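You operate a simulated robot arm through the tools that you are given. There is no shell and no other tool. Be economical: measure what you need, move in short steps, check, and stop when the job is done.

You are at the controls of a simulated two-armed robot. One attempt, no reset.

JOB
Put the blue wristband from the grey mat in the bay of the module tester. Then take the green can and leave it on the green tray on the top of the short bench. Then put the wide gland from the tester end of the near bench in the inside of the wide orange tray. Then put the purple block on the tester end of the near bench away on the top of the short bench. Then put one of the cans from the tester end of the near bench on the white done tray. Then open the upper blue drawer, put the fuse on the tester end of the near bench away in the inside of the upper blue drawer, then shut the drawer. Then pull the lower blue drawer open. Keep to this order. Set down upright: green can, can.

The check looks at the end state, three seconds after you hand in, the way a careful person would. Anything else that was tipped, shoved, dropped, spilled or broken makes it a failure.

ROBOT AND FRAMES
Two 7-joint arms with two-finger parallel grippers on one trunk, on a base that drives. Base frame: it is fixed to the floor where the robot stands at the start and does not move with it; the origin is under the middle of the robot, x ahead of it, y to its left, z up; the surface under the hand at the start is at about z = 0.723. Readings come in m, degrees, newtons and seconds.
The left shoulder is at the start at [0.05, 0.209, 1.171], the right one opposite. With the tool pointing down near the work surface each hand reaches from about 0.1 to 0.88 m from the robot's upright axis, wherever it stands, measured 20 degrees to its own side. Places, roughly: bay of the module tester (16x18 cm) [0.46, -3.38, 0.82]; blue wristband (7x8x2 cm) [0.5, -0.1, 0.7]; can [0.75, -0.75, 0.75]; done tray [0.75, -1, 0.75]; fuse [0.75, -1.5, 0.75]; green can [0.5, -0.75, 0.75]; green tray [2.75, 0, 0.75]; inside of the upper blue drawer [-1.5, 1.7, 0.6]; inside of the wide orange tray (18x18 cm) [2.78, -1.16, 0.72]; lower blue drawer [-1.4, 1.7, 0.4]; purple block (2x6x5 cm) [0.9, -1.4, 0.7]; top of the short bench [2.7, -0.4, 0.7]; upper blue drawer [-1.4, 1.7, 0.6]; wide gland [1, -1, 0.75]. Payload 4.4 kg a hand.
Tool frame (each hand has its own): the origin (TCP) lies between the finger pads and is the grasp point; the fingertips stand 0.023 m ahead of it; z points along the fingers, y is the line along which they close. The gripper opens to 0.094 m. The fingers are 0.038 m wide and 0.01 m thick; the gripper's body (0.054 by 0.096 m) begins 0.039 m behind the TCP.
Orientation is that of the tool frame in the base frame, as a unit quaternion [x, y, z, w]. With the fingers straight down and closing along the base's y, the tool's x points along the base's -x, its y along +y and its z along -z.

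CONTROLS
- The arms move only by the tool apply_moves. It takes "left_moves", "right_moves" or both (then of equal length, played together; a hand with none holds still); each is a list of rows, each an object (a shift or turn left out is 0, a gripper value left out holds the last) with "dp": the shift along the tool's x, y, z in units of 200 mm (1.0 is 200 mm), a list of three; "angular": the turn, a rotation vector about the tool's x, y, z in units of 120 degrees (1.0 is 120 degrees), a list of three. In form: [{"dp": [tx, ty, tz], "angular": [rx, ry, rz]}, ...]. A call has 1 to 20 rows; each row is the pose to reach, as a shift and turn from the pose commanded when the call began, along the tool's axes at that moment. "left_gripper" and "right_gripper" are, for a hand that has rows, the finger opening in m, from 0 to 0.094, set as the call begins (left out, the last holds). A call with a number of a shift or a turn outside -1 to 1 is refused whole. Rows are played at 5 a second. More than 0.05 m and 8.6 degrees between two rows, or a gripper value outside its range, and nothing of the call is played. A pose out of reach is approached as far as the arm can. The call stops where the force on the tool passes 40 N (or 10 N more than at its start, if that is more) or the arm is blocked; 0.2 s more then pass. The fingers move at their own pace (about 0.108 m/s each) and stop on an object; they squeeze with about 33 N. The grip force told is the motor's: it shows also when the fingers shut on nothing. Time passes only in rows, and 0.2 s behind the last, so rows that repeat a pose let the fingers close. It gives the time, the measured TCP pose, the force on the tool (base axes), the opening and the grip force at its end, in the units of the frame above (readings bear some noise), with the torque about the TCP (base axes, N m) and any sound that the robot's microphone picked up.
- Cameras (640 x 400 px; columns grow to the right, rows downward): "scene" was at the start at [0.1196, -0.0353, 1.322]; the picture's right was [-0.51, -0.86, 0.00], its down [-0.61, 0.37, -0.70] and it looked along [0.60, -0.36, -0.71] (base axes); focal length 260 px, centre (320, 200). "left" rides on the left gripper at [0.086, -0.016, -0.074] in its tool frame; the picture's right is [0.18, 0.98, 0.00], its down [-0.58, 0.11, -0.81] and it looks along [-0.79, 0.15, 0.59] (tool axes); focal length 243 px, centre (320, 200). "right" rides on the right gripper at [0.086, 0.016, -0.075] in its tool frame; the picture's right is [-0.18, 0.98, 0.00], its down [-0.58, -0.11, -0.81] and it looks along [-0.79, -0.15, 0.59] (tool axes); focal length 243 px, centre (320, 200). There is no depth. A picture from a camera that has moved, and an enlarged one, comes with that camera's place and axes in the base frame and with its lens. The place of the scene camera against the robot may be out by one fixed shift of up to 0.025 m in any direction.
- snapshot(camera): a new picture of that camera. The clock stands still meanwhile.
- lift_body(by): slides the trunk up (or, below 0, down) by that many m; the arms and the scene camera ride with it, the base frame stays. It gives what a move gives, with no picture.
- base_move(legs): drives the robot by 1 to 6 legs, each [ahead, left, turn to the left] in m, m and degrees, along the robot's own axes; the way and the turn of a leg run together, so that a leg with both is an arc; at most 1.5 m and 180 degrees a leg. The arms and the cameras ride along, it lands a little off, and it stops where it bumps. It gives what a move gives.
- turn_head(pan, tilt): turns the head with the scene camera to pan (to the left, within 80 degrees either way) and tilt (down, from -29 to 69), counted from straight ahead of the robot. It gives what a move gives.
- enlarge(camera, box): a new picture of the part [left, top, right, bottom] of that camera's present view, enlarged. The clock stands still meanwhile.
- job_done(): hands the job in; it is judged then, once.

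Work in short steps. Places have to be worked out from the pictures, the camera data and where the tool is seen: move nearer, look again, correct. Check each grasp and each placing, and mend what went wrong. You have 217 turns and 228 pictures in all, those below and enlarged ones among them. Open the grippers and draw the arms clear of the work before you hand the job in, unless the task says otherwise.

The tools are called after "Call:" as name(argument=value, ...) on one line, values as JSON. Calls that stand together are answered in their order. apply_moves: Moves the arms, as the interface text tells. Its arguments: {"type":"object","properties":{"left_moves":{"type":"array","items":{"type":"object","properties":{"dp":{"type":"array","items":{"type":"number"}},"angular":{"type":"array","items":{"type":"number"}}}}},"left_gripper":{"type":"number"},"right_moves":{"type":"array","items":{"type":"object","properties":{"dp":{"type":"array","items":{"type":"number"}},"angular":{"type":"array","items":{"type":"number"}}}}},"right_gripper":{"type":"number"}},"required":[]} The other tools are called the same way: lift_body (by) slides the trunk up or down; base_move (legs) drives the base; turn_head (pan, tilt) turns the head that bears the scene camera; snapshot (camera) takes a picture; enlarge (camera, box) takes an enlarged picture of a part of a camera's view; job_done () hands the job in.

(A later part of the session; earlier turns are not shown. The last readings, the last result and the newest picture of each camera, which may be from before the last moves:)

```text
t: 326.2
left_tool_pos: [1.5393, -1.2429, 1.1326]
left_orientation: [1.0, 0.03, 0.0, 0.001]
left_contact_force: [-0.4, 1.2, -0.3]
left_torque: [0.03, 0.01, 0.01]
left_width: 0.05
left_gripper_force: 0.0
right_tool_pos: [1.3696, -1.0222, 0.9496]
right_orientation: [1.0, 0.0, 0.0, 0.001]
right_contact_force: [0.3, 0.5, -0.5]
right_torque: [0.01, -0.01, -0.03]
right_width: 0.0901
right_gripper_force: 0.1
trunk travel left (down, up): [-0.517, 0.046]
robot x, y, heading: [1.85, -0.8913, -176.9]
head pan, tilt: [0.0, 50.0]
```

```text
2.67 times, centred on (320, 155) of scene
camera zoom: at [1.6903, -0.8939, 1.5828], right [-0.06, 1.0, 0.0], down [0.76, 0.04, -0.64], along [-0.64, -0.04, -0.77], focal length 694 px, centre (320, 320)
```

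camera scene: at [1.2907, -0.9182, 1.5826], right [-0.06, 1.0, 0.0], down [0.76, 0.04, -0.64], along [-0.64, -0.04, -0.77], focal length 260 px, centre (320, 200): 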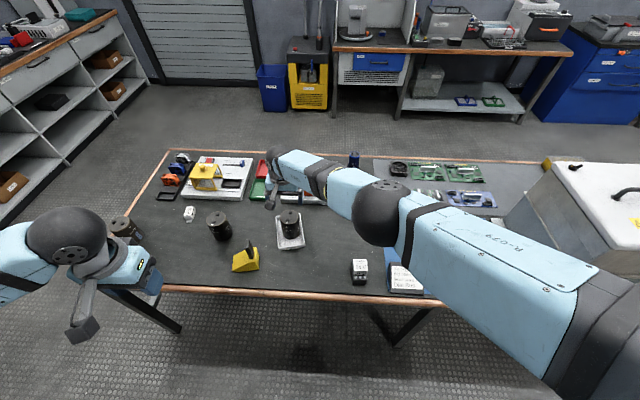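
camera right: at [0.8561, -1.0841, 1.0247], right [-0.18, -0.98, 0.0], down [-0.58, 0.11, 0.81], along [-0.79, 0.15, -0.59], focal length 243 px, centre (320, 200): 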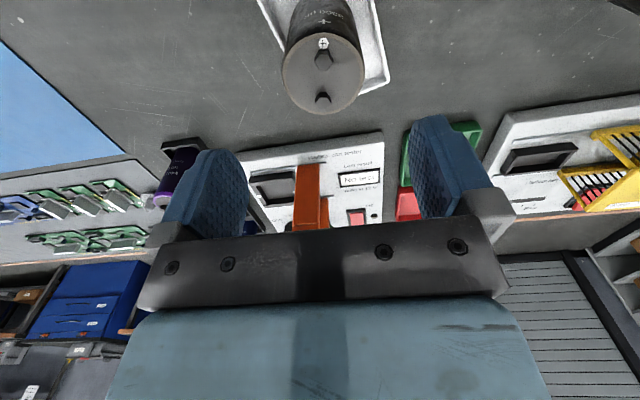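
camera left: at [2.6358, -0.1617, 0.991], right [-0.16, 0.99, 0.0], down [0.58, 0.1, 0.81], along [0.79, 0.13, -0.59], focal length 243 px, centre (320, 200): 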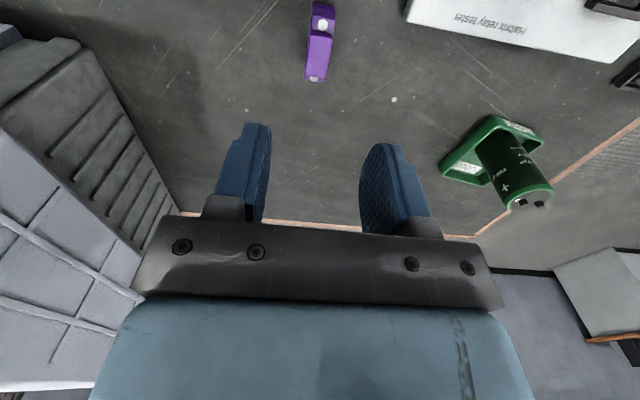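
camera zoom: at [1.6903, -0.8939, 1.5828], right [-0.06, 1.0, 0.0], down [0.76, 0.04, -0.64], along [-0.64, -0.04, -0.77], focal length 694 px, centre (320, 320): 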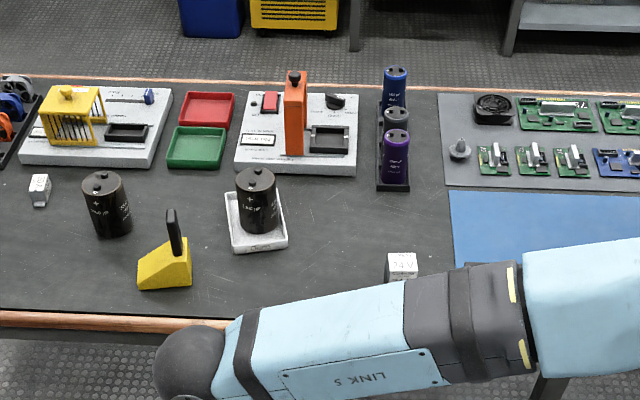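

All fine. Drive round to the -y end of the bench, facing +y, for the fuse.

Call:
base_move(legs=[[0, 0, -3], [0, 1.45, 0], [1.15, 0, 0], [0, 0, -90]])

Call:
turn_head(pan=0, tilt=45)

Call:
snapshot(camera="scene")

```text
t: 348.9
left_tool_pos: [0.3499, -1.9411, 1.1293]
left_orientation: [-0.692, 0.721, 0.0, -0.001]
left_contact_force: [-0.4, 0.8, 0.0]
left_torque: [0.0, -0.05, -0.02]
left_width: 0.0499
left_gripper_force: 0.0
right_tool_pos: [0.5879, -1.795, 0.9488]
right_orientation: [-0.671, 0.742, 0.0, -0.001]
right_contact_force: [-0.5, 0.1, 0.2]
right_torque: [0.02, 0.04, 0.02]
right_width: 0.0902
right_gripper_force: 0.1
trunk travel left (down, up): [-0.517, 0.046]
robot x, y, heading: [0.672, -2.2865, 87.6]
head pan, tilt: [0.0, 50.0]
```

```text
t: 349.5
left_tool_pos: [0.3506, -1.9403, 1.1302]
left_orientation: [-0.692, 0.722, -0.001, -0.001]
left_contact_force: [-0.3, 0.4, -0.3]
left_torque: [-0.02, -0.01, -0.02]
left_width: 0.0498
left_gripper_force: 0.1
right_tool_pos: [0.5881, -1.7935, 0.949]
right_orientation: [-0.671, 0.742, -0.001, 0.0]
right_contact_force: [0.5, -0.7, -0.1]
right_torque: [-0.03, 0.01, 0.01]
right_width: 0.0899
right_gripper_force: 0.1
trunk travel left (down, up): [-0.517, 0.046]
robot x, y, heading: [0.6714, -2.2833, 87.5]
head pan, tilt: [0.0, 45.0]
```

```text
95 pictures are left
camera scene: at [0.6584, -2.131, 1.5896], right [1.0, -0.04, 0.0], down [-0.03, -0.71, -0.71], along [0.03, 0.71, -0.71], focal length 260 px, centre (320, 200)
```

scene: 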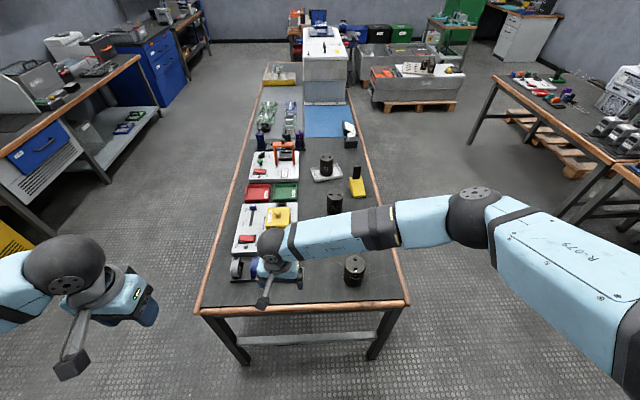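

Call:
snapshot(camera="right")

```text
94 pictures are left
camera right: at [0.562, -1.8779, 1.0236], right [-0.96, 0.28, 0.0], down [0.17, 0.57, 0.81], along [0.23, 0.77, -0.59], focal length 243 px, centre (320, 200)
```

right: 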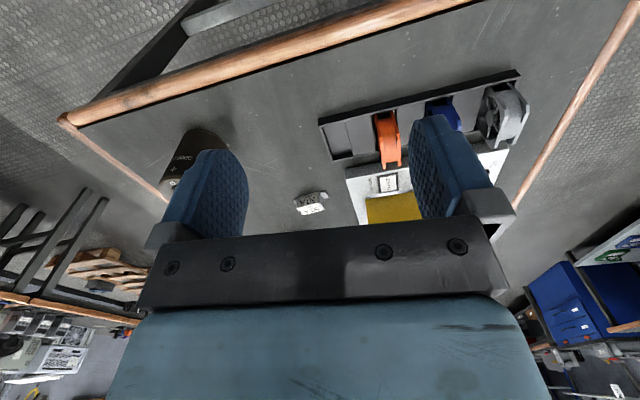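

Fuse ≈[0.69,-1.505]. Move the base 0.15 m nearer and the hand above it, fixing yaw.

Call:
base_move(legs=[[0.15, 0, 2.4]])

Call:
apply_moves(right_moves=[{"dp": [-0.12, -0.15, 0], "angular": [0, 0, -0.01]}, {"dp": [-0.24, -0.3, 0], "angular": [0, 0, -0.02]}, {"dp": [-0.36, -0.446, 0], "angular": [0, 0, -0.0275]}], right_gripper=0.07)

Call:
snapshot(camera="right")

```text
t: 350.9
left_tool_pos: [0.34, -1.8109, 1.1314]
left_orientation: [0.708, -0.706, -0.001, 0.001]
left_contact_force: [-0.6, 0.1, -0.6]
left_torque: [0.0, 0.0, -0.01]
left_width: 0.0499
left_gripper_force: 0.1
right_tool_pos: [0.5704, -1.6518, 0.9497]
right_orientation: [-0.687, 0.727, 0.0, 0.001]
right_contact_force: [-0.6, -0.8, -0.4]
right_torque: [-0.01, 0.01, 0.04]
right_width: 0.0901
right_gripper_force: 0.0
trunk travel left (down, up): [-0.517, 0.046]
robot x, y, heading: [0.6758, -2.1373, 90.1]
head pan, tilt: [0.0, 45.0]
```

```text
t: 351.7
left_tool_pos: [0.3402, -1.8095, 1.1299]
left_orientation: [0.708, -0.706, 0.0, 0.001]
left_contact_force: [1.1, 0.3, -0.4]
left_torque: [0.03, -0.02, 0.0]
left_width: 0.0499
left_gripper_force: 0.0
right_tool_pos: [0.6633, -1.5837, 0.9483]
right_orientation: [0.708, -0.706, -0.001, 0.0]
right_contact_force: [0.9, 0.2, -0.1]
right_torque: [0.04, -0.01, 0.04]
right_width: 0.0699
right_gripper_force: 0.1
trunk travel left (down, up): [-0.517, 0.046]
robot x, y, heading: [0.6771, -2.1381, 89.8]
head pan, tilt: [0.0, 45.0]
```

```text
93 pictures are left
camera right: at [0.6477, -1.6701, 1.0232], right [-0.98, 0.18, 0.0], down [0.11, 0.58, 0.81], along [0.15, 0.79, -0.59], focal length 243 px, centre (320, 200)
```

right: 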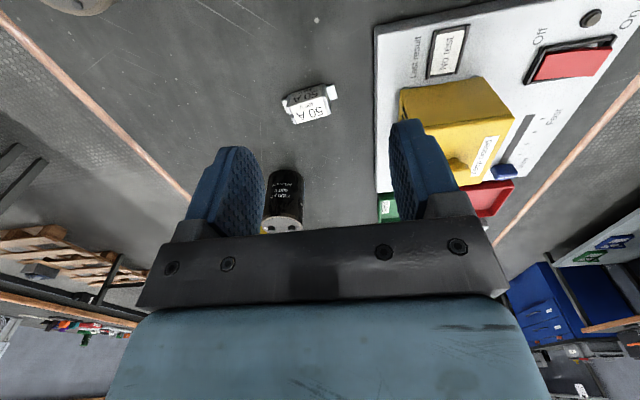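

The "50 A" fuse lies with its length along x, so I need to close along y: rotate the hand 90° (camera to +x side) and centre over it.

Call:
apply_moves(right_moves=[{"dp": [-0.04, -0.015, 0], "angular": [0, 0, -0.0625]}, {"dp": [-0.08, -0.03, 0], "angular": [0, 0, -0.125]}, {"dp": [-0.12, -0.045, 0], "angular": [0, 0, -0.1875]}, {"dp": [-0.16, -0.06, 0], "angular": [0, 0, -0.25]}, {"dp": [-0.2, -0.075, 0], "angular": [0, 0, -0.3125]}, {"dp": [-0.24, -0.09, 0], "angular": [0, 0, -0.375]}, {"dp": [-0.28, -0.105, 0], "angular": [0, 0, -0.4375]}, {"dp": [-0.32, -0.12, 0], "angular": [0, 0, -0.5]}, {"dp": [-0.36, -0.135, 0], "angular": [0, 0, -0.5625]}, {"dp": [-0.39, -0.145, 0], "angular": [0, 0, -0.625]}, {"dp": [-0.405, -0.145, 0], "angular": [0, 0, -0.6875]}, {"dp": [-0.405, -0.145, 0], "angular": [0, 0, -0.75]}])

Call:
snapshot(camera="right")

Call:
snapshot(camera="scene")

```text
t: 354.3
left_tool_pos: [0.3396, -1.8103, 1.1306]
left_orientation: [0.708, -0.706, 0.0, 0.002]
left_contact_force: [0.7, 0.8, -0.4]
left_torque: [0.04, 0.02, -0.01]
left_width: 0.05
left_gripper_force: 0.0
right_tool_pos: [0.6915, -1.5449, 0.9821]
right_orientation: [0.977, -0.211, -0.026, -0.023]
right_contact_force: [0.5, -0.2, 0.5]
right_torque: [-0.02, -0.02, 0.02]
right_width: 0.07
right_gripper_force: 0.0
right hand out of reach, approached as far as the arm can: row 8, 9, 10, 11, 12
trunk travel left (down, up): [-0.517, 0.046]
robot x, y, heading: [0.6735, -2.1423, 90.0]
head pan, tilt: [0.0, 45.0]
```

```text
92 pictures are left
camera right: at [0.7651, -1.5994, 1.0508], right [-0.57, -0.82, -0.02], down [-0.45, 0.29, 0.84], along [-0.68, 0.49, -0.54], focal length 243 px, centre (320, 200)
```

right: 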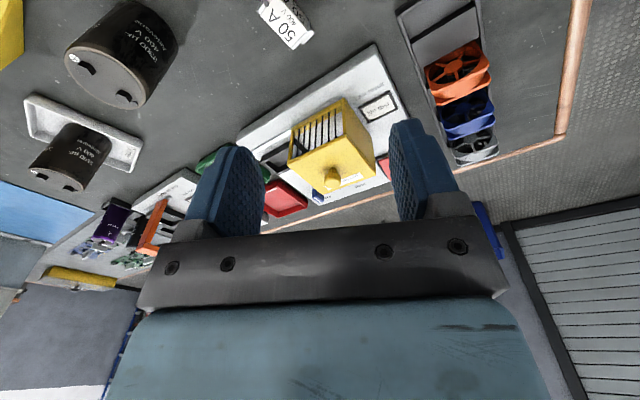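

```text
91 pictures are left
camera scene: at [0.6552, -1.9843, 1.5895], right [1.0, 0.0, 0.0], down [0.0, -0.71, -0.71], along [0.0, 0.71, -0.71], focal length 260 px, centre (320, 200)
```

scene: 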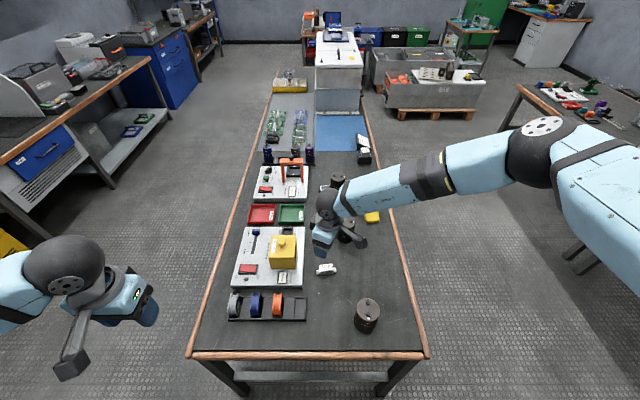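

Wrist limit prevents that; I'll instead take the fuse from the aisle side where the default orientation fits. Rotate the hand back first.

Call:
apply_moves(right_moves=[{"dp": [-0.01, 0.06, -0.02], "angular": [0, 0, 0.0625]}, {"dp": [-0.02, 0.12, -0.04], "angular": [0, 0, 0.125]}, {"dp": [-0.03, 0.18, -0.06], "angular": [0, 0, 0.1875]}, {"dp": [-0.04, 0.24, -0.08], "angular": [0, 0, 0.25]}, {"dp": [-0.05, 0.3, -0.1], "angular": [0, 0, 0.3125]}, {"dp": [-0.06, 0.36, -0.12], "angular": [0, 0, 0.375]}, {"dp": [-0.07, 0.42, -0.14], "angular": [0, 0, 0.4375]}, {"dp": [-0.08, 0.48, -0.16], "angular": [0, 0, 0.5]}, {"dp": [-0.09, 0.54, -0.18], "angular": [0, 0, 0.5625]}, {"dp": [-0.1, 0.6, -0.2], "angular": [0, 0, 0.625]}, {"dp": [-0.11, 0.68, -0.22], "angular": [0, 0, 0.6875]}, {"dp": [-0.12, 0.76, -0.25], "angular": [0, 0, 0.75]}])

Call:
base_move(legs=[[-0.22, 0, 0], [0, -0.85, 0], [0, 0, 90], [0, -0.87, 0]])

Call:
turn_head(pan=0, tilt=50)

Call:
snapshot(camera="scene")

```text
t: 356.9
left_tool_pos: [0.3396, -1.8087, 1.1301]
left_orientation: [0.708, -0.706, 0.0, 0.0]
left_contact_force: [-0.3, -1.5, 0.9]
left_torque: [0.0, -0.02, -0.01]
left_width: 0.05
left_gripper_force: 0.1
right_tool_pos: [0.6086, -1.6781, 1.0292]
right_orientation: [-0.541, 0.84, 0.036, -0.002]
right_contact_force: [0.7, 0.1, 0.0]
right_torque: [0.02, -0.02, -0.01]
right_width: 0.07
right_gripper_force: 0.0
trunk travel left (down, up): [-0.517, 0.046]
robot x, y, heading: [0.6711, -2.1375, 90.4]
head pan, tilt: [0.0, 45.0]
```

```text
t: 377.5
left_tool_pos: [1.1795, -1.839, 1.1307]
left_orientation: [1.0, 0.01, 0.001, 0.001]
left_contact_force: [-0.4, 0.6, 0.2]
left_torque: [0.01, -0.01, -0.02]
left_width: 0.0499
left_gripper_force: 0.1
right_tool_pos: [1.0427, -1.5704, 1.0279]
right_orientation: [0.979, -0.203, -0.024, 0.026]
right_contact_force: [0.2, -0.1, -0.5]
right_torque: [-0.06, 0.01, -0.02]
right_width: 0.07
right_gripper_force: 0.0
trunk travel left (down, up): [-0.517, 0.046]
robot x, y, heading: [1.5062, -1.5042, -179.0]
head pan, tilt: [0.0, 45.0]
```

```text
t: 378.1
left_tool_pos: [1.1798, -1.8385, 1.13]
left_orientation: [1.0, 0.009, 0.001, 0.001]
left_contact_force: [0.8, 0.2, 0.4]
left_torque: [-0.02, 0.04, 0.0]
left_width: 0.05
left_gripper_force: 0.0
right_tool_pos: [1.0445, -1.5717, 1.0283]
right_orientation: [0.979, -0.202, -0.023, 0.026]
right_contact_force: [0.1, 0.4, -0.2]
right_torque: [0.01, -0.03, -0.02]
right_width: 0.0698
right_gripper_force: 0.1
trunk travel left (down, up): [-0.517, 0.046]
robot x, y, heading: [1.5027, -1.5015, -179.0]
head pan, tilt: [0.0, 50.0]
```

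```text
90 pictures are left
camera scene: at [1.343, -1.4962, 1.5827], right [-0.02, 1.0, 0.0], down [0.77, 0.01, -0.64], along [-0.64, -0.01, -0.77], focal length 260 px, centre (320, 200)
```

scene: 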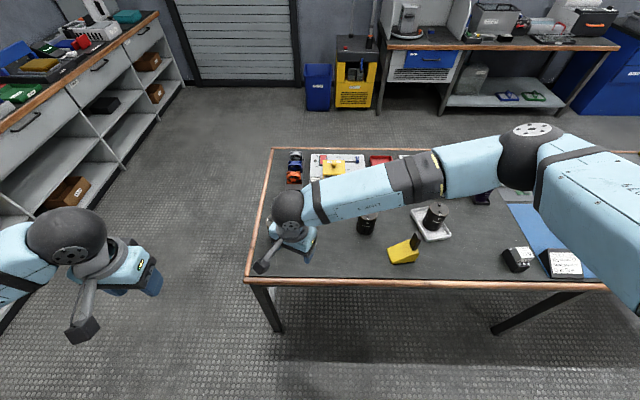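

Advance 0.2 m, straighten the hand over the fuse.

Call:
base_move(legs=[[0.2, 0, -1]])

Call:
apply_moves(right_moves=[{"dp": [-0.12, -0.025, 0], "angular": [0.005, 0.004, -0.039]}, {"dp": [-0.24, -0.05, 0.05], "angular": [0.01, 0.009, -0.078]}, {"dp": [-0.36, -0.075, 0.15], "angular": [0.015, 0.013, -0.116]}, {"dp": [-0.48, -0.1, 0.25], "angular": [0.02, 0.018, -0.155]}, {"dp": [-0.6, -0.12, 0.35], "angular": [0.025, 0.022, -0.193]}])

Call:
snapshot(camera="right")

```text
t: 379.8
left_tool_pos: [0.9746, -1.8333, 1.1299]
left_orientation: [1.0, 0.0, 0.0, 0.001]
left_contact_force: [0.7, -0.1, -0.9]
left_torque: [-0.01, -0.02, -0.01]
left_width: 0.0501
left_gripper_force: 0.1
right_tool_pos: [0.8444, -1.5643, 1.0287]
right_orientation: [0.977, -0.211, -0.024, 0.026]
right_contact_force: [0.3, 0.3, -0.1]
right_torque: [0.05, 0.03, 0.02]
right_width: 0.0701
right_gripper_force: 0.0
trunk travel left (down, up): [-0.517, 0.046]
robot x, y, heading: [1.3089, -1.5054, 179.9]
head pan, tilt: [0.0, 50.0]
```

```text
t: 380.9
left_tool_pos: [0.9736, -1.833, 1.1296]
left_orientation: [1.0, 0.0, 0.001, 0.001]
left_contact_force: [0.1, -0.4, 0.0]
left_torque: [0.02, -0.02, -0.02]
left_width: 0.0502
left_gripper_force: 0.1
right_tool_pos: [0.7386, -1.4952, 0.961]
right_orientation: [1.0, -0.011, 0.0, 0.0]
right_contact_force: [-0.9, -0.5, 0.3]
right_torque: [0.02, -0.04, 0.03]
right_width: 0.0701
right_gripper_force: 0.1
trunk travel left (down, up): [-0.517, 0.046]
robot x, y, heading: [1.3051, -1.5052, 179.9]
head pan, tilt: [0.0, 50.0]
```

```text
89 pictures are left
camera right: at [0.8239, -1.5128, 1.0344], right [-0.2, -0.98, 0.0], down [-0.58, 0.12, 0.81], along [-0.79, 0.16, -0.59], focal length 243 px, centre (320, 200)
```

right: 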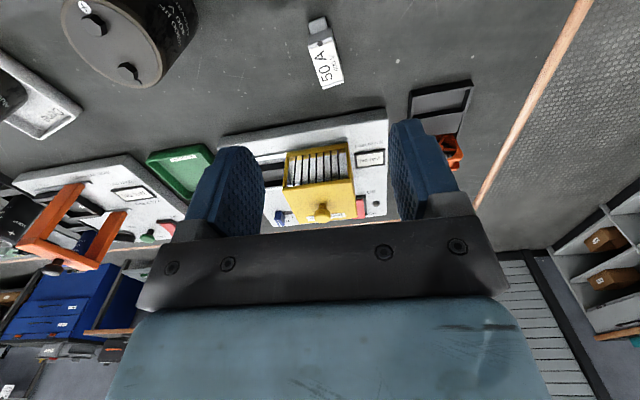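

Call:
apply_moves(right_moves=[{"dp": [-0.1, 0, 0.2]}, {"dp": [-0.21, 0, 0.4]}, {"dp": [-0.21, 0, 0.6]}, {"dp": [-0.21, 0, 0.7]}])

Call:
snapshot(camera="right")

```text
t: 381.9
left_tool_pos: [0.9724, -1.8339, 1.1309]
left_orientation: [1.0, 0.0, 0.001, 0.0]
left_contact_force: [0.1, 0.1, 0.3]
left_torque: [0.01, 0.01, -0.02]
left_width: 0.0498
left_gripper_force: 0.1
right_tool_pos: [0.6983, -1.4913, 0.8226]
right_orientation: [1.0, -0.012, -0.001, 0.0]
right_contact_force: [-0.1, -0.2, -0.2]
right_torque: [0.01, 0.01, -0.01]
right_width: 0.07
right_gripper_force: 0.1
trunk travel left (down, up): [-0.517, 0.046]
robot x, y, heading: [1.3026, -1.5001, 179.7]
head pan, tilt: [0.0, 50.0]
```

```text
88 pictures are left
camera right: at [0.7831, -1.5098, 0.8969], right [-0.21, -0.98, 0.0], down [-0.58, 0.12, 0.81], along [-0.79, 0.17, -0.59], focal length 243 px, centre (320, 200)
```

right: 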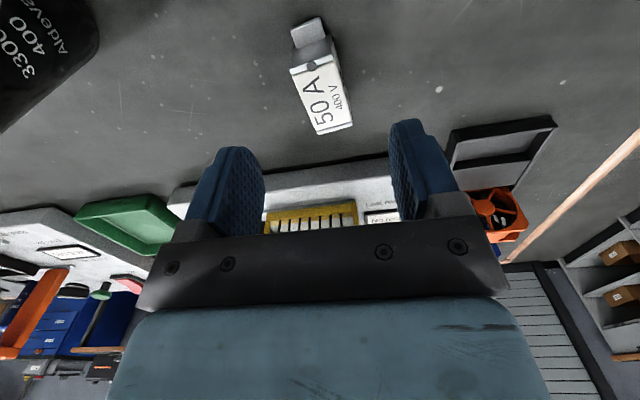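

Aligned. Lower and close on the fuse.

Call:
apply_moves(right_moves=[{"dp": [0, 0.01, 0.18]}, {"dp": [0, 0.01, 0.35]}])

Call:
apply_moves(right_moves=[{"dp": [0, 0, 0]}, {"dp": [0, 0, 0]}, {"dp": [0, 0, 0]}, {"dp": [0, 0, 0]}], right_gripper=0.0)

Call:
apply_moves(right_moves=[{"dp": [0, 0, -0.2]}, {"dp": [0, 0, -0.4]}, {"dp": [0, 0, -0.6]}, {"dp": [0, 0, -0.8]}, {"dp": [0, 0, -1.0]}])

Call:
snapshot(camera="right")

```text
t: 382.6
left_tool_pos: [0.9734, -1.8355, 1.1306]
left_orientation: [1.0, 0.0, 0.0, -0.001]
left_contact_force: [-0.2, 0.0, 0.2]
left_torque: [0.0, 0.01, -0.01]
left_width: 0.0499
left_gripper_force: 0.0
right_tool_pos: [0.6964, -1.495, 0.753]
right_orientation: [1.0, -0.011, 0.0, -0.001]
right_contact_force: [-0.1, -0.2, -0.4]
right_torque: [-0.01, 0.0, 0.0]
right_width: 0.0699
right_gripper_force: 0.0
trunk travel left (down, up): [-0.517, 0.046]
robot x, y, heading: [1.3063, -1.4991, 179.9]
head pan, tilt: [0.0, 50.0]
```

```text
t: 383.6
left_tool_pos: [0.9728, -1.8345, 1.1314]
left_orientation: [1.0, 0.0, 0.001, -0.001]
left_contact_force: [0.4, 0.0, -0.7]
left_torque: [0.0, 0.0, -0.03]
left_width: 0.0501
left_gripper_force: 0.1
right_tool_pos: [0.6961, -1.4955, 0.7519]
right_orientation: [1.0, -0.011, -0.001, 0.0]
right_contact_force: [-0.3, 0.0, 0.5]
right_torque: [-0.03, 0.01, 0.0]
right_width: 0.0276
right_gripper_force: 32.9
trunk travel left (down, up): [-0.517, 0.046]
robot x, y, heading: [1.3045, -1.5032, 179.8]
head pan, tilt: [0.0, 50.0]
```

```text
t: 384.8
left_tool_pos: [0.9726, -1.8335, 1.1313]
left_orientation: [1.0, 0.0, 0.0, 0.001]
left_contact_force: [1.4, 0.0, -0.6]
left_torque: [-0.01, -0.02, 0.01]
left_width: 0.0502
left_gripper_force: 0.0
right_tool_pos: [0.6978, -1.4972, 0.9512]
right_orientation: [1.0, -0.011, 0.0, 0.0]
right_contact_force: [0.6, -0.4, -1.6]
right_torque: [-0.01, 0.01, 0.01]
right_width: 0.0275
right_gripper_force: 33.0
trunk travel left (down, up): [-0.517, 0.046]
robot x, y, heading: [1.3063, -1.5018, 179.7]
head pan, tilt: [0.0, 50.0]
```

```text
87 pictures are left
camera right: at [0.783, -1.5142, 1.0261], right [-0.21, -0.98, 0.0], down [-0.58, 0.12, 0.81], along [-0.79, 0.17, -0.59], focal length 243 px, centre (320, 200)
```

right: 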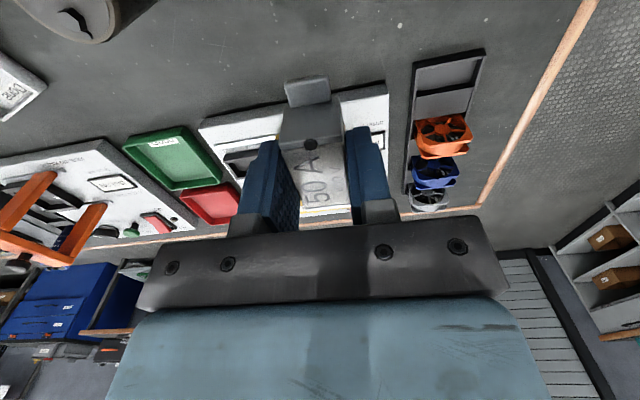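

Fuse held (27.5 mm). Retract it, then drive around to the blue cabinet, keeping heading 180.

Call:
apply_moves(right_moves=[{"dp": [0.15, -0.05, -0.15]}, {"dp": [0.3, -0.15, -0.25]}, {"dp": [0.48, -0.25, -0.35]}, {"dp": [0.66, -0.35, -0.45]}, {"dp": [0.84, -0.45, -0.5]}, {"dp": [1.0, -0.55, -0.55]}])

Call:
base_move(legs=[[-0.3, 0, 0], [0, 0.88, 0], [1.5, 0, 0], [0.5, 0, 0]])

Call:
turn_head(pan=-60, tilt=25)

Call:
snapshot(camera="scene")

```text
t: 386.1
left_tool_pos: [0.9749, -1.8322, 1.1319]
left_orientation: [1.0, 0.001, 0.0, 0.0]
left_contact_force: [-0.4, 0.8, 0.2]
left_torque: [0.0, 0.0, 0.01]
left_width: 0.0503
left_gripper_force: 0.1
right_tool_pos: [0.9019, -1.3895, 1.0629]
right_orientation: [1.0, -0.011, 0.0, 0.0]
right_contact_force: [0.3, 0.4, -0.4]
right_torque: [0.03, 0.0, -0.07]
right_width: 0.0277
right_gripper_force: 33.0
trunk travel left (down, up): [-0.517, 0.046]
robot x, y, heading: [1.3043, -1.5012, 179.7]
head pan, tilt: [0.0, 50.0]
```

```text
t: 405.4
left_tool_pos: [-0.7466, -2.6561, 1.1305]
left_orientation: [1.0, -0.013, 0.0, 0.001]
left_contact_force: [0.0, -0.6, 0.0]
left_torque: [0.02, -0.01, -0.02]
left_width: 0.0502
left_gripper_force: 0.0
right_tool_pos: [-0.8091, -2.2122, 1.0624]
right_orientation: [1.0, -0.025, 0.001, 0.001]
right_contact_force: [-0.5, 0.2, -0.4]
right_torque: [-0.02, 0.01, 0.02]
right_width: 0.0276
right_gripper_force: 33.3
trunk travel left (down, up): [-0.517, 0.046]
robot x, y, heading: [-0.4067, -2.331, 178.3]
head pan, tilt: [0.0, 50.0]
```

```text
t: 406.7
left_tool_pos: [-0.7479, -2.6564, 1.1309]
left_orientation: [1.0, -0.014, 0.002, 0.0]
left_contact_force: [-0.3, 0.2, 0.1]
left_torque: [-0.01, -0.02, 0.0]
left_width: 0.05
left_gripper_force: 0.0
right_tool_pos: [-0.809, -2.2122, 1.0616]
right_orientation: [1.0, -0.024, 0.0, 0.0]
right_contact_force: [-0.5, 0.4, -0.7]
right_torque: [0.0, 0.02, 0.02]
right_width: 0.0273
right_gripper_force: 33.4
trunk travel left (down, up): [-0.517, 0.046]
robot x, y, heading: [-0.4052, -2.3339, 178.4]
head pan, tilt: [-60.0, 25.0]
```

```text
86 pictures are left
camera scene: at [-0.5358, -2.2447, 1.6201], right [0.88, 0.48, 0.0], down [0.2, -0.37, -0.91], along [-0.43, 0.8, -0.42], focal length 260 px, centre (320, 200)
```

scene: 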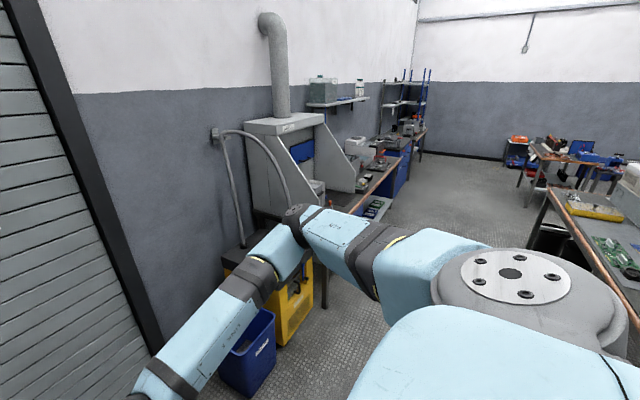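

Aisle clear. Strafe right (north) to the cabinet.

Call:
base_move(legs=[[0, 0, 1.5], [0, -1.5, 0], [0, -1.5, 0], [0, -0.6, 0]])

Call:
turn_head(pan=-20, tilt=30)

Call:
snapshot(camera="scene")

```text
t: 438.4
left_tool_pos: [-0.6927, 0.9156, 1.1297]
left_orientation: [1.0, -0.005, 0.001, 0.0]
left_contact_force: [0.3, 0.4, 0.3]
left_torque: [0.01, 0.01, -0.02]
left_width: 0.0499
left_gripper_force: 0.1
right_tool_pos: [-0.761, 1.3584, 1.0616]
right_orientation: [1.0, -0.016, 0.0, 0.0]
right_contact_force: [-0.9, 0.2, -0.4]
right_torque: [0.03, 0.01, 0.05]
right_width: 0.0273
right_gripper_force: 32.7
trunk travel left (down, up): [-0.517, 0.046]
robot x, y, heading: [-0.3545, 1.241, 179.1]
head pan, tilt: [-60.0, 25.0]
```

```text
t: 439.5
left_tool_pos: [-0.6914, 0.9139, 1.1312]
left_orientation: [1.0, -0.005, 0.002, 0.0]
left_contact_force: [0.0, 0.0, -0.5]
left_torque: [0.05, -0.03, 0.0]
left_width: 0.05
left_gripper_force: 0.1
right_tool_pos: [-0.7614, 1.3578, 1.063]
right_orientation: [1.0, -0.015, 0.001, 0.0]
right_contact_force: [0.2, -0.1, -0.6]
right_torque: [0.0, -0.01, 0.01]
right_width: 0.0277
right_gripper_force: 32.6
trunk travel left (down, up): [-0.517, 0.046]
robot x, y, heading: [-0.354, 1.2463, 179.3]
head pan, tilt: [-20.0, 30.0]
```

```text
85 pictures are left
camera scene: at [-0.526, 1.2819, 1.6122], right [0.35, 0.94, 0.0], down [0.47, -0.18, -0.87], along [-0.81, 0.31, -0.5], focal length 260 px, centre (320, 200)
```

scene: 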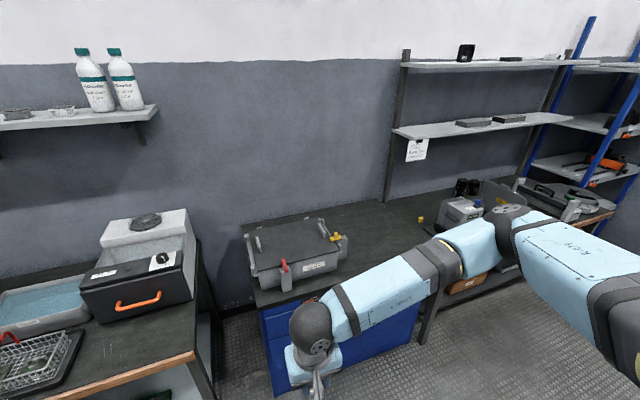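

Now get in front of the cabinet and inspect drawers, handles and those orange latches.

Call:
base_move(legs=[[0, -0.6, 0.8]])

Call:
turn_head(pan=0, tilt=45)

Call:
snapshot(camera="scene")

Call:
enlarge(camera="scene", box=[160, 120, 440, 300])

```text
t: 445.3
left_tool_pos: [-0.6833, 1.5139, 1.1308]
left_orientation: [1.0, 0.0, 0.001, 0.0]
left_contact_force: [-0.1, -0.3, 0.6]
left_torque: [-0.01, 0.0, 0.0]
left_width: 0.0502
left_gripper_force: 0.1
right_tool_pos: [-0.7575, 1.957, 1.0617]
right_orientation: [1.0, -0.01, 0.0, 0.0]
right_contact_force: [0.7, 0.8, -1.7]
right_torque: [0.0, 0.0, 0.0]
right_width: 0.0275
right_gripper_force: 33.6
trunk travel left (down, up): [-0.517, 0.046]
robot x, y, heading: [-0.3517, 1.8472, 180.0]
head pan, tilt: [-20.0, 30.0]
```

```text
t: 446.1
left_tool_pos: [-0.6843, 1.514, 1.1308]
left_orientation: [1.0, 0.0, 0.002, -0.001]
left_contact_force: [0.5, 0.2, 0.2]
left_torque: [0.0, -0.05, 0.0]
left_width: 0.05
left_gripper_force: 0.1
right_tool_pos: [-0.7589, 1.9565, 1.063]
right_orientation: [1.0, -0.01, 0.0, 0.001]
right_contact_force: [-0.7, 0.3, -0.7]
right_torque: [-0.03, -0.01, -0.01]
right_width: 0.0277
right_gripper_force: 32.9
trunk travel left (down, up): [-0.517, 0.046]
robot x, y, heading: [-0.3523, 1.8435, 180.0]
head pan, tilt: [0.0, 45.0]
```

```text
84 pictures are left
camera scene: at [-0.5191, 1.8529, 1.5897], right [0.0, 1.0, 0.0], down [0.71, 0.0, -0.71], along [-0.71, 0.0, -0.71], focal length 260 px, centre (320, 200)
```

scene: 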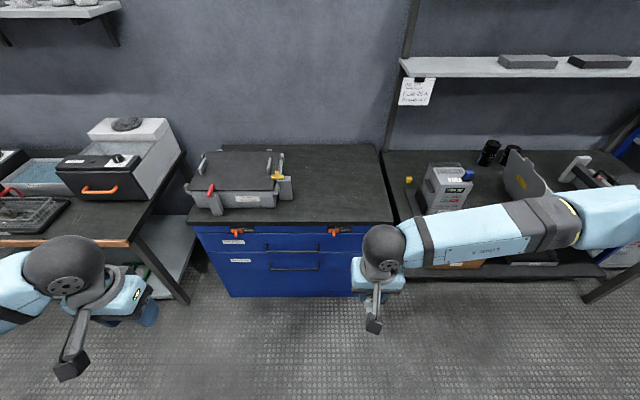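

```text
2.22 times, centred on (300, 210) of scene
camera zoom: at [-0.5191, 1.8529, 1.5897], right [0.0, 1.0, 0.0], down [0.71, 0.0, -0.71], along [-0.71, 0.0, -0.71], focal length 579 px, centre (364, 178)
```

zoom: 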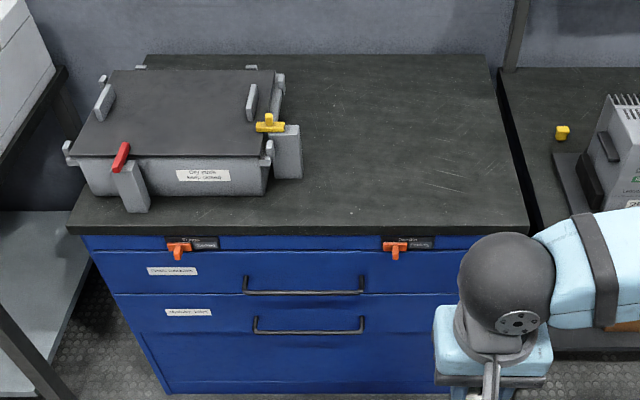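

Call:
enlarge(camera="scene", box=[220, 218, 270, 268])

Call:
enlarge(camera="scene", box=[315, 218, 365, 268])

```text
8.00 times, centred on (245, 243) of scene
camera zoom: at [-0.5191, 1.8529, 1.5897], right [0.0, 1.0, 0.0], down [0.71, 0.0, -0.71], along [-0.71, 0.0, -0.71], focal length 2083 px, centre (920, -144)
```

zoom: 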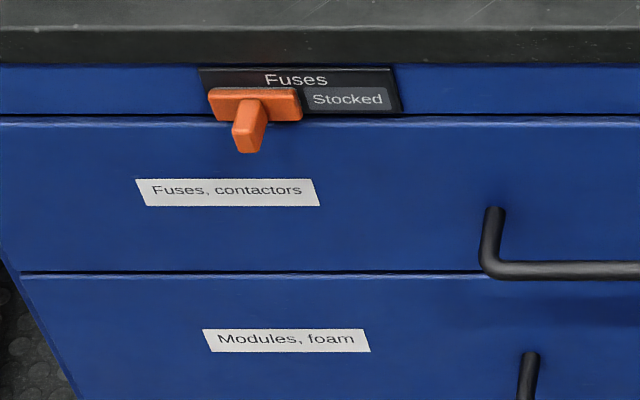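

```text
8.00 times, centred on (340, 243) of scene
camera zoom: at [-0.5191, 1.8529, 1.5897], right [0.0, 1.0, 0.0], down [0.71, 0.0, -0.71], along [-0.71, 0.0, -0.71], focal length 2083 px, centre (160, -144)
```

zoom: 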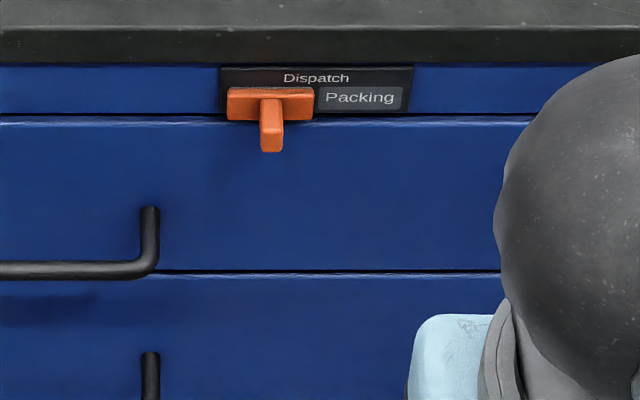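

The orange tabs are only stock sliders; not locks. The handles are bow bars at ≈[-1.19,1.735,0.6] and z≈0.44. I'll lower the trunk and get the left gripper horizontal with fingers closing vertically.

Call:
lift_body(by=-0.4)

Call:
apply_moves(right_moves=[{"dp": [0, -0.1, -0.2]}, {"dp": [0, -0.2, -0.4]}, {"dp": [0, -0.3, -0.6]}, {"dp": [0, -0.4, -0.8]}, {"dp": [0, -0.5, -1.0]}])

Call:
apply_moves(left_moves=[{"dp": [0, -0.03, 0], "angular": [-0.0385, -0.0385, 0.0385]}, {"dp": [0, -0.06, 0], "angular": [-0.077, -0.077, 0.077]}, {"dp": [0, -0.09, 0], "angular": [-0.1155, -0.1155, 0.1155]}, {"dp": [0, -0.12, 0], "angular": [-0.154, -0.154, 0.154]}, {"dp": [0, -0.15, 0], "angular": [-0.1925, -0.1925, 0.1925]}, {"dp": [0, -0.18, 0], "angular": [-0.231, -0.231, 0.231]}, {"dp": [0, -0.21, 0], "angular": [-0.2695, -0.2695, 0.2695]}, {"dp": [0, -0.24, 0], "angular": [-0.308, -0.308, 0.308]}, {"dp": [0, -0.27, 0], "angular": [-0.3465, -0.3465, 0.3465]}, {"dp": [0, -0.3, 0], "angular": [-0.385, -0.385, 0.385]}, {"dp": [0, -0.3, 0], "angular": [-0.4235, -0.4235, 0.4235]}, {"dp": [0, -0.3, 0], "angular": [-0.462, -0.462, 0.462]}, {"dp": [0, -0.3, 0], "angular": [-0.5005, -0.5005, 0.5005]}, {"dp": [0, -0.3, 0], "angular": [-0.539, -0.539, 0.539]}, {"dp": [0, -0.3, 0], "angular": [-0.5774, -0.5774, 0.5774]}])

Call:
snapshot(camera="scene")

```text
t: 449.9
left_tool_pos: [-0.6837, 1.5132, 0.7303]
left_orientation: [1.0, 0.0, 0.001, 0.0]
left_contact_force: [0.3, 0.7, -0.4]
left_torque: [0.01, 0.02, 0.01]
left_width: 0.0498
left_gripper_force: 0.1
right_tool_pos: [-0.7579, 1.9563, 0.6619]
right_orientation: [1.0, -0.01, -0.001, 0.0]
right_contact_force: [0.0, -0.8, -1.5]
right_torque: [0.0, 0.0, -0.03]
right_width: 0.0275
right_gripper_force: 33.5
trunk travel left (down, up): [-0.117, 0.446]
robot x, y, heading: [-0.3529, 1.8464, 180.1]
head pan, tilt: [0.0, 45.0]
```

```text
t: 451.1
left_tool_pos: [-0.6855, 1.5141, 0.7294]
left_orientation: [1.0, -0.001, 0.001, 0.001]
left_contact_force: [1.2, -0.4, -0.5]
left_torque: [0.0, 0.01, 0.0]
left_width: 0.05
left_gripper_force: 0.0
right_tool_pos: [-0.7561, 2.0572, 0.8609]
right_orientation: [1.0, -0.01, 0.001, 0.0]
right_contact_force: [-0.3, 1.0, -1.0]
right_torque: [0.0, -0.01, 0.05]
right_width: 0.0274
right_gripper_force: 33.1
trunk travel left (down, up): [-0.117, 0.446]
robot x, y, heading: [-0.3544, 1.8484, 179.8]
head pan, tilt: [0.0, 45.0]
```

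```text
t: 454.3
left_tool_pos: [-0.6843, 1.5749, 0.7306]
left_orientation: [-0.499, 0.501, 0.499, -0.5]
left_contact_force: [-0.3, -0.7, 0.9]
left_torque: [0.0, 0.0, 0.01]
left_width: 0.0501
left_gripper_force: 0.1
left hand out of reach, approached as far as the arm can: row 3, 4, 5, 6, 7, 8, 9, 10, 11
right_tool_pos: [-0.7561, 2.0555, 0.8608]
right_orientation: [1.0, -0.011, 0.001, -0.001]
right_contact_force: [-0.6, 0.8, -2.2]
right_torque: [-0.02, 0.01, 0.01]
right_width: 0.0277
right_gripper_force: 33.1
trunk travel left (down, up): [-0.117, 0.446]
robot x, y, heading: [-0.3532, 1.8461, 180.1]
head pan, tilt: [0.0, 45.0]
```

```text
80 pictures are left
camera scene: at [-0.519, 1.8527, 1.1896], right [0.0, 1.0, 0.0], down [0.71, 0.0, -0.71], along [-0.71, 0.0, -0.71], focal length 260 px, centre (320, 200)
```

scene: 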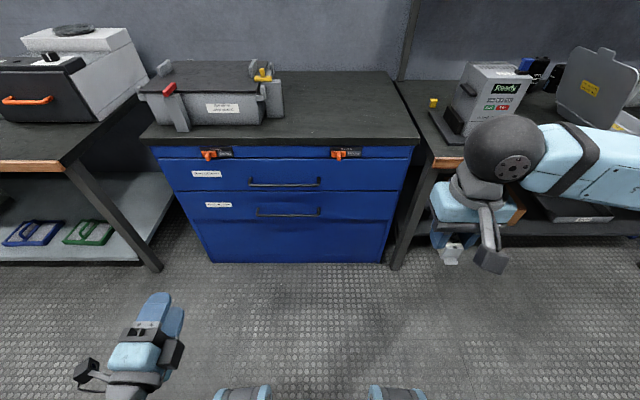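

Gripper is horizontal now. Bar triangulates to ≈[-1.185,1.737,0.607]. Align y/z with the bar, open, and drive forward 0.2 m.

Call:
apply_moves(left_moves=[{"dp": [-0.16, -0.12, 0]}, {"dp": [-0.32, -0.24, 0]}, {"dp": [-0.48, -0.36, 0]}, {"dp": [-0.64, -0.48, 0]}, {"dp": [-0.8, -0.6, 0]}], left_gripper=0.06)

Call:
base_move(legs=[[0.22, 0, 0]])

Call:
snapshot(camera="left")

Call:
snapshot(camera="scene")

```text
t: 455.3
left_tool_pos: [-0.6848, 1.6753, 0.7386]
left_orientation: [-0.502, 0.441, 0.562, -0.488]
left_contact_force: [0.7, -0.6, -0.3]
left_torque: [-0.04, 0.0, -0.02]
left_width: 0.0599
left_gripper_force: 0.1
right_tool_pos: [-0.7571, 2.056, 0.8567]
right_orientation: [1.0, -0.011, 0.002, 0.0]
right_contact_force: [0.3, 0.6, -0.9]
right_torque: [0.01, -0.02, 0.02]
right_width: 0.0274
right_gripper_force: 33.2
trunk travel left (down, up): [-0.117, 0.446]
robot x, y, heading: [-0.3554, 1.8502, 180.0]
head pan, tilt: [0.0, 45.0]
stopped in row 4 (left hand): the arm was blocked; the commanded pose is now the measured one
```

```text
t: 456.9
left_tool_pos: [-0.9027, 1.6736, 0.7384]
left_orientation: [-0.501, 0.443, 0.558, -0.491]
left_contact_force: [-0.5, 0.0, 0.1]
left_torque: [-0.01, -0.01, -0.01]
left_width: 0.0599
left_gripper_force: 0.0
right_tool_pos: [-0.9747, 2.055, 0.8603]
right_orientation: [1.0, -0.01, 0.0, 0.0]
right_contact_force: [-0.5, 0.5, -1.4]
right_torque: [-0.01, 0.0, 0.0]
right_width: 0.0271
right_gripper_force: 33.5
trunk travel left (down, up): [-0.117, 0.446]
robot x, y, heading: [-0.5695, 1.8444, -180.1]
head pan, tilt: [0.0, 45.0]
```

```text
79 pictures are left
camera left: at [-0.8294, 1.5901, 0.7038], right [0.1, -0.31, 0.95], down [0.82, 0.56, 0.1], along [-0.56, 0.77, 0.31], focal length 243 px, centre (320, 200)
```

left: 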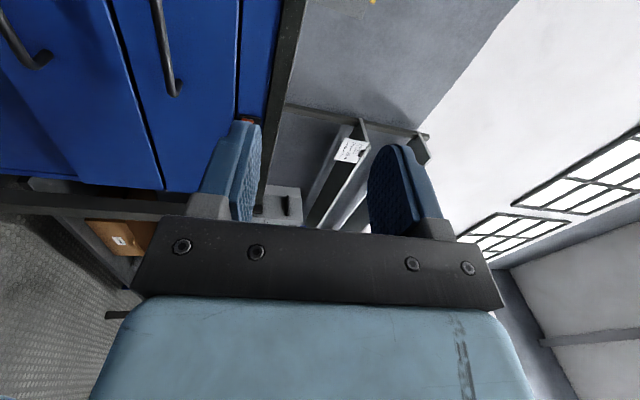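

```text
78 pictures are left
camera scene: at [-0.737, 1.8519, 1.1896], right [0.0, 1.0, 0.0], down [0.71, 0.0, -0.71], along [-0.71, 0.0, -0.71], focal length 260 px, centre (320, 200)
```

scene: 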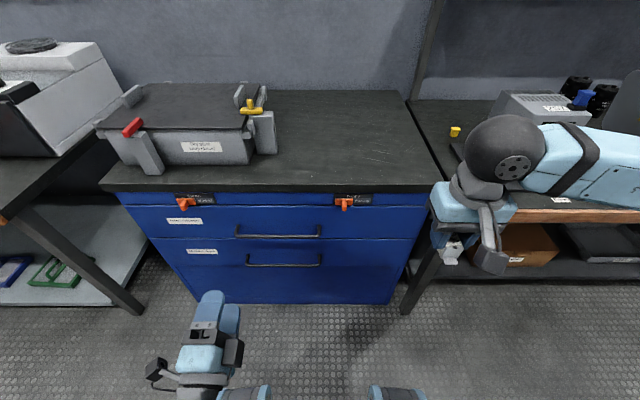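

The elbow was cramped near the body; extend forward while fixing orientation, then adjust.

Call:
apply_moves(left_moves=[{"dp": [-0.008, -0.09, 0.175], "angular": [0.0125, 0.001, 0.015]}, {"dp": [-0.016, -0.18, 0.35], "angular": [0.025, 0.002, 0.03]}, {"dp": [-0.024, -0.27, 0.525], "angular": [0.0375, 0.003, 0.045]}, {"dp": [-0.033, -0.37, 0.7], "angular": [0.05, 0.004, 0.06]}])

Call:
snapshot(camera="left")

Call:
snapshot(camera="scene")

```text
t: 457.9
left_tool_pos: [-1.0413, 1.6868, 0.6951]
left_orientation: [-0.495, 0.495, 0.508, -0.503]
left_contact_force: [0.3, -0.1, -0.1]
left_torque: [0.0, -0.02, -0.01]
left_width: 0.0602
left_gripper_force: 0.0
right_tool_pos: [-0.9685, 2.0546, 0.8662]
right_orientation: [1.0, -0.008, -0.005, 0.0]
right_contact_force: [-0.3, 0.2, -2.0]
right_torque: [-0.01, -0.01, 0.02]
right_width: 0.0277
right_gripper_force: 32.9
trunk travel left (down, up): [-0.117, 0.446]
robot x, y, heading: [-0.5705, 1.8413, -179.8]
head pan, tilt: [0.0, 45.0]
```

```text
77 pictures are left
camera left: at [-0.9664, 1.6005, 0.6758], right [0.02, -0.19, 0.98], down [0.81, 0.58, 0.09], along [-0.58, 0.8, 0.16], focal length 243 px, centre (320, 200)
```

left: 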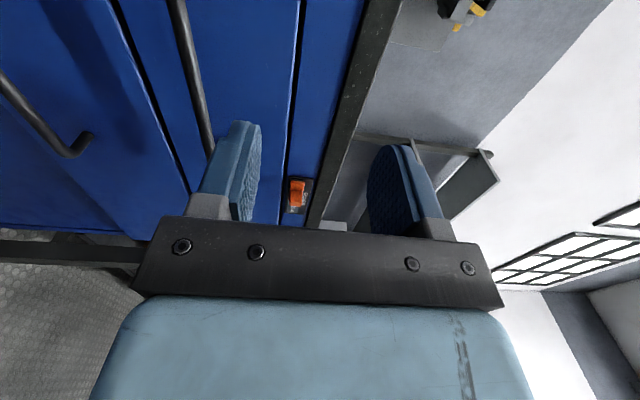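

```text
76 pictures are left
camera scene: at [-0.7264, 1.8518, 1.1929], right [0.0, 1.0, 0.0], down [0.7, 0.0, -0.71], along [-0.71, 0.0, -0.7], focal length 260 px, centre (320, 200)
```

scene: 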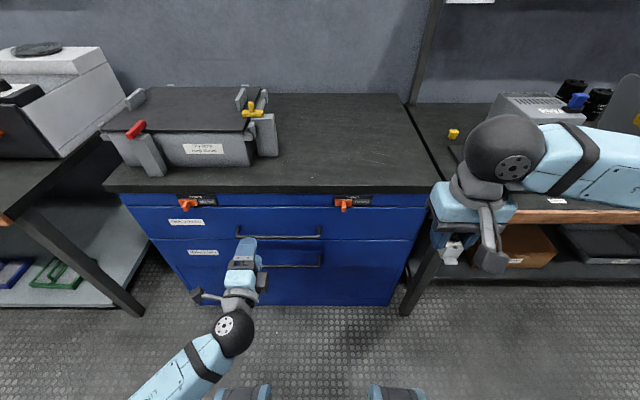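

Trunk readings shifted slightly—the elbow is probably pressing against my own base. Raise the trunk 0.12 and back off 0.15 so the arm works more extended.

Call:
lift_body(by=0.12)

Call:
base_move(legs=[[-0.15, 0, 0]])

Call:
apply_moves(left_moves=[{"dp": [0, -0.1, 0.15]}, {"dp": [0, -0.25, 0.3]}, {"dp": [-0.05, -0.4, 0.45]}, {"dp": [-0.1, -0.55, 0.6]}, {"dp": [-0.15, -0.7, 0.75]}, {"dp": [-0.2, -0.85, 0.75]}])

Call:
snapshot(camera="left")

Call:
snapshot(camera="scene")

```text
t: 459.4
left_tool_pos: [-1.0482, 1.6882, 0.8009]
left_orientation: [-0.5, 0.5, 0.501, -0.499]
left_contact_force: [-0.1, 0.5, 0.1]
left_torque: [0.0, 0.0, 0.02]
left_width: 0.0601
left_gripper_force: 0.0
right_tool_pos: [-0.9755, 2.0557, 0.9803]
right_orientation: [1.0, -0.008, 0.0, 0.0]
right_contact_force: [0.4, -0.2, -2.1]
right_torque: [0.01, -0.01, 0.05]
right_width: 0.0276
right_gripper_force: 33.0
trunk travel left (down, up): [-0.237, 0.326]
robot x, y, heading: [-0.5744, 1.8467, -179.9]
head pan, tilt: [0.0, 45.0]
```

```text
t: 460.8
left_tool_pos: [-0.8964, 1.6867, 0.8015]
left_orientation: [0.501, -0.499, -0.5, 0.499]
left_contact_force: [0.8, 0.3, 0.0]
left_torque: [-0.01, -0.03, 0.0]
left_width: 0.0601
left_gripper_force: 0.1
right_tool_pos: [-0.8233, 2.0549, 0.9808]
right_orientation: [1.0, -0.007, 0.0, 0.0]
right_contact_force: [0.7, 0.1, -0.2]
right_torque: [0.01, 0.03, -0.05]
right_width: 0.0275
right_gripper_force: 32.6
trunk travel left (down, up): [-0.237, 0.326]
robot x, y, heading: [-0.417, 1.8473, -179.9]
head pan, tilt: [0.0, 45.0]
```

```text
t: 462.2
left_tool_pos: [-1.0458, 1.7324, 0.631]
left_orientation: [-0.5, 0.501, 0.5, -0.5]
left_contact_force: [0.1, -0.5, 0.0]
left_torque: [0.03, 0.0, 0.01]
left_width: 0.06
left_gripper_force: 0.1
right_tool_pos: [-0.8239, 2.055, 0.9799]
right_orientation: [1.0, -0.007, 0.0, 0.0]
right_contact_force: [-0.4, 0.1, -0.5]
right_torque: [-0.01, 0.02, 0.01]
right_width: 0.0276
right_gripper_force: 32.6
trunk travel left (down, up): [-0.237, 0.326]
robot x, y, heading: [-0.4189, 1.8436, -179.9]
head pan, tilt: [0.0, 45.0]
```

```text
75 pictures are left
camera left: at [-0.9697, 1.6452, 0.6143], right [0.0, -0.19, 0.98], down [0.81, 0.58, 0.11], along [-0.59, 0.79, 0.15], focal length 243 px, centre (320, 200)
```

left: 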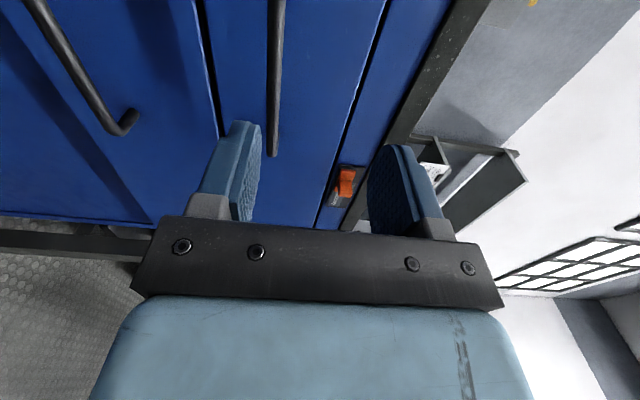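

```text
74 pictures are left
camera scene: at [-0.5859, 1.8524, 1.3096], right [0.0, 1.0, 0.0], down [0.71, 0.0, -0.71], along [-0.71, 0.0, -0.71], focal length 260 px, centre (320, 200)
```

scene: 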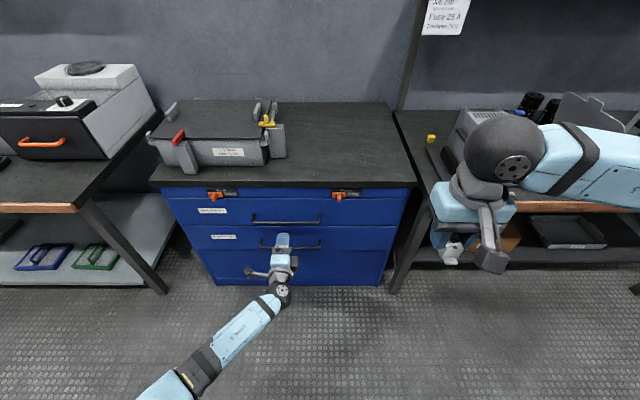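

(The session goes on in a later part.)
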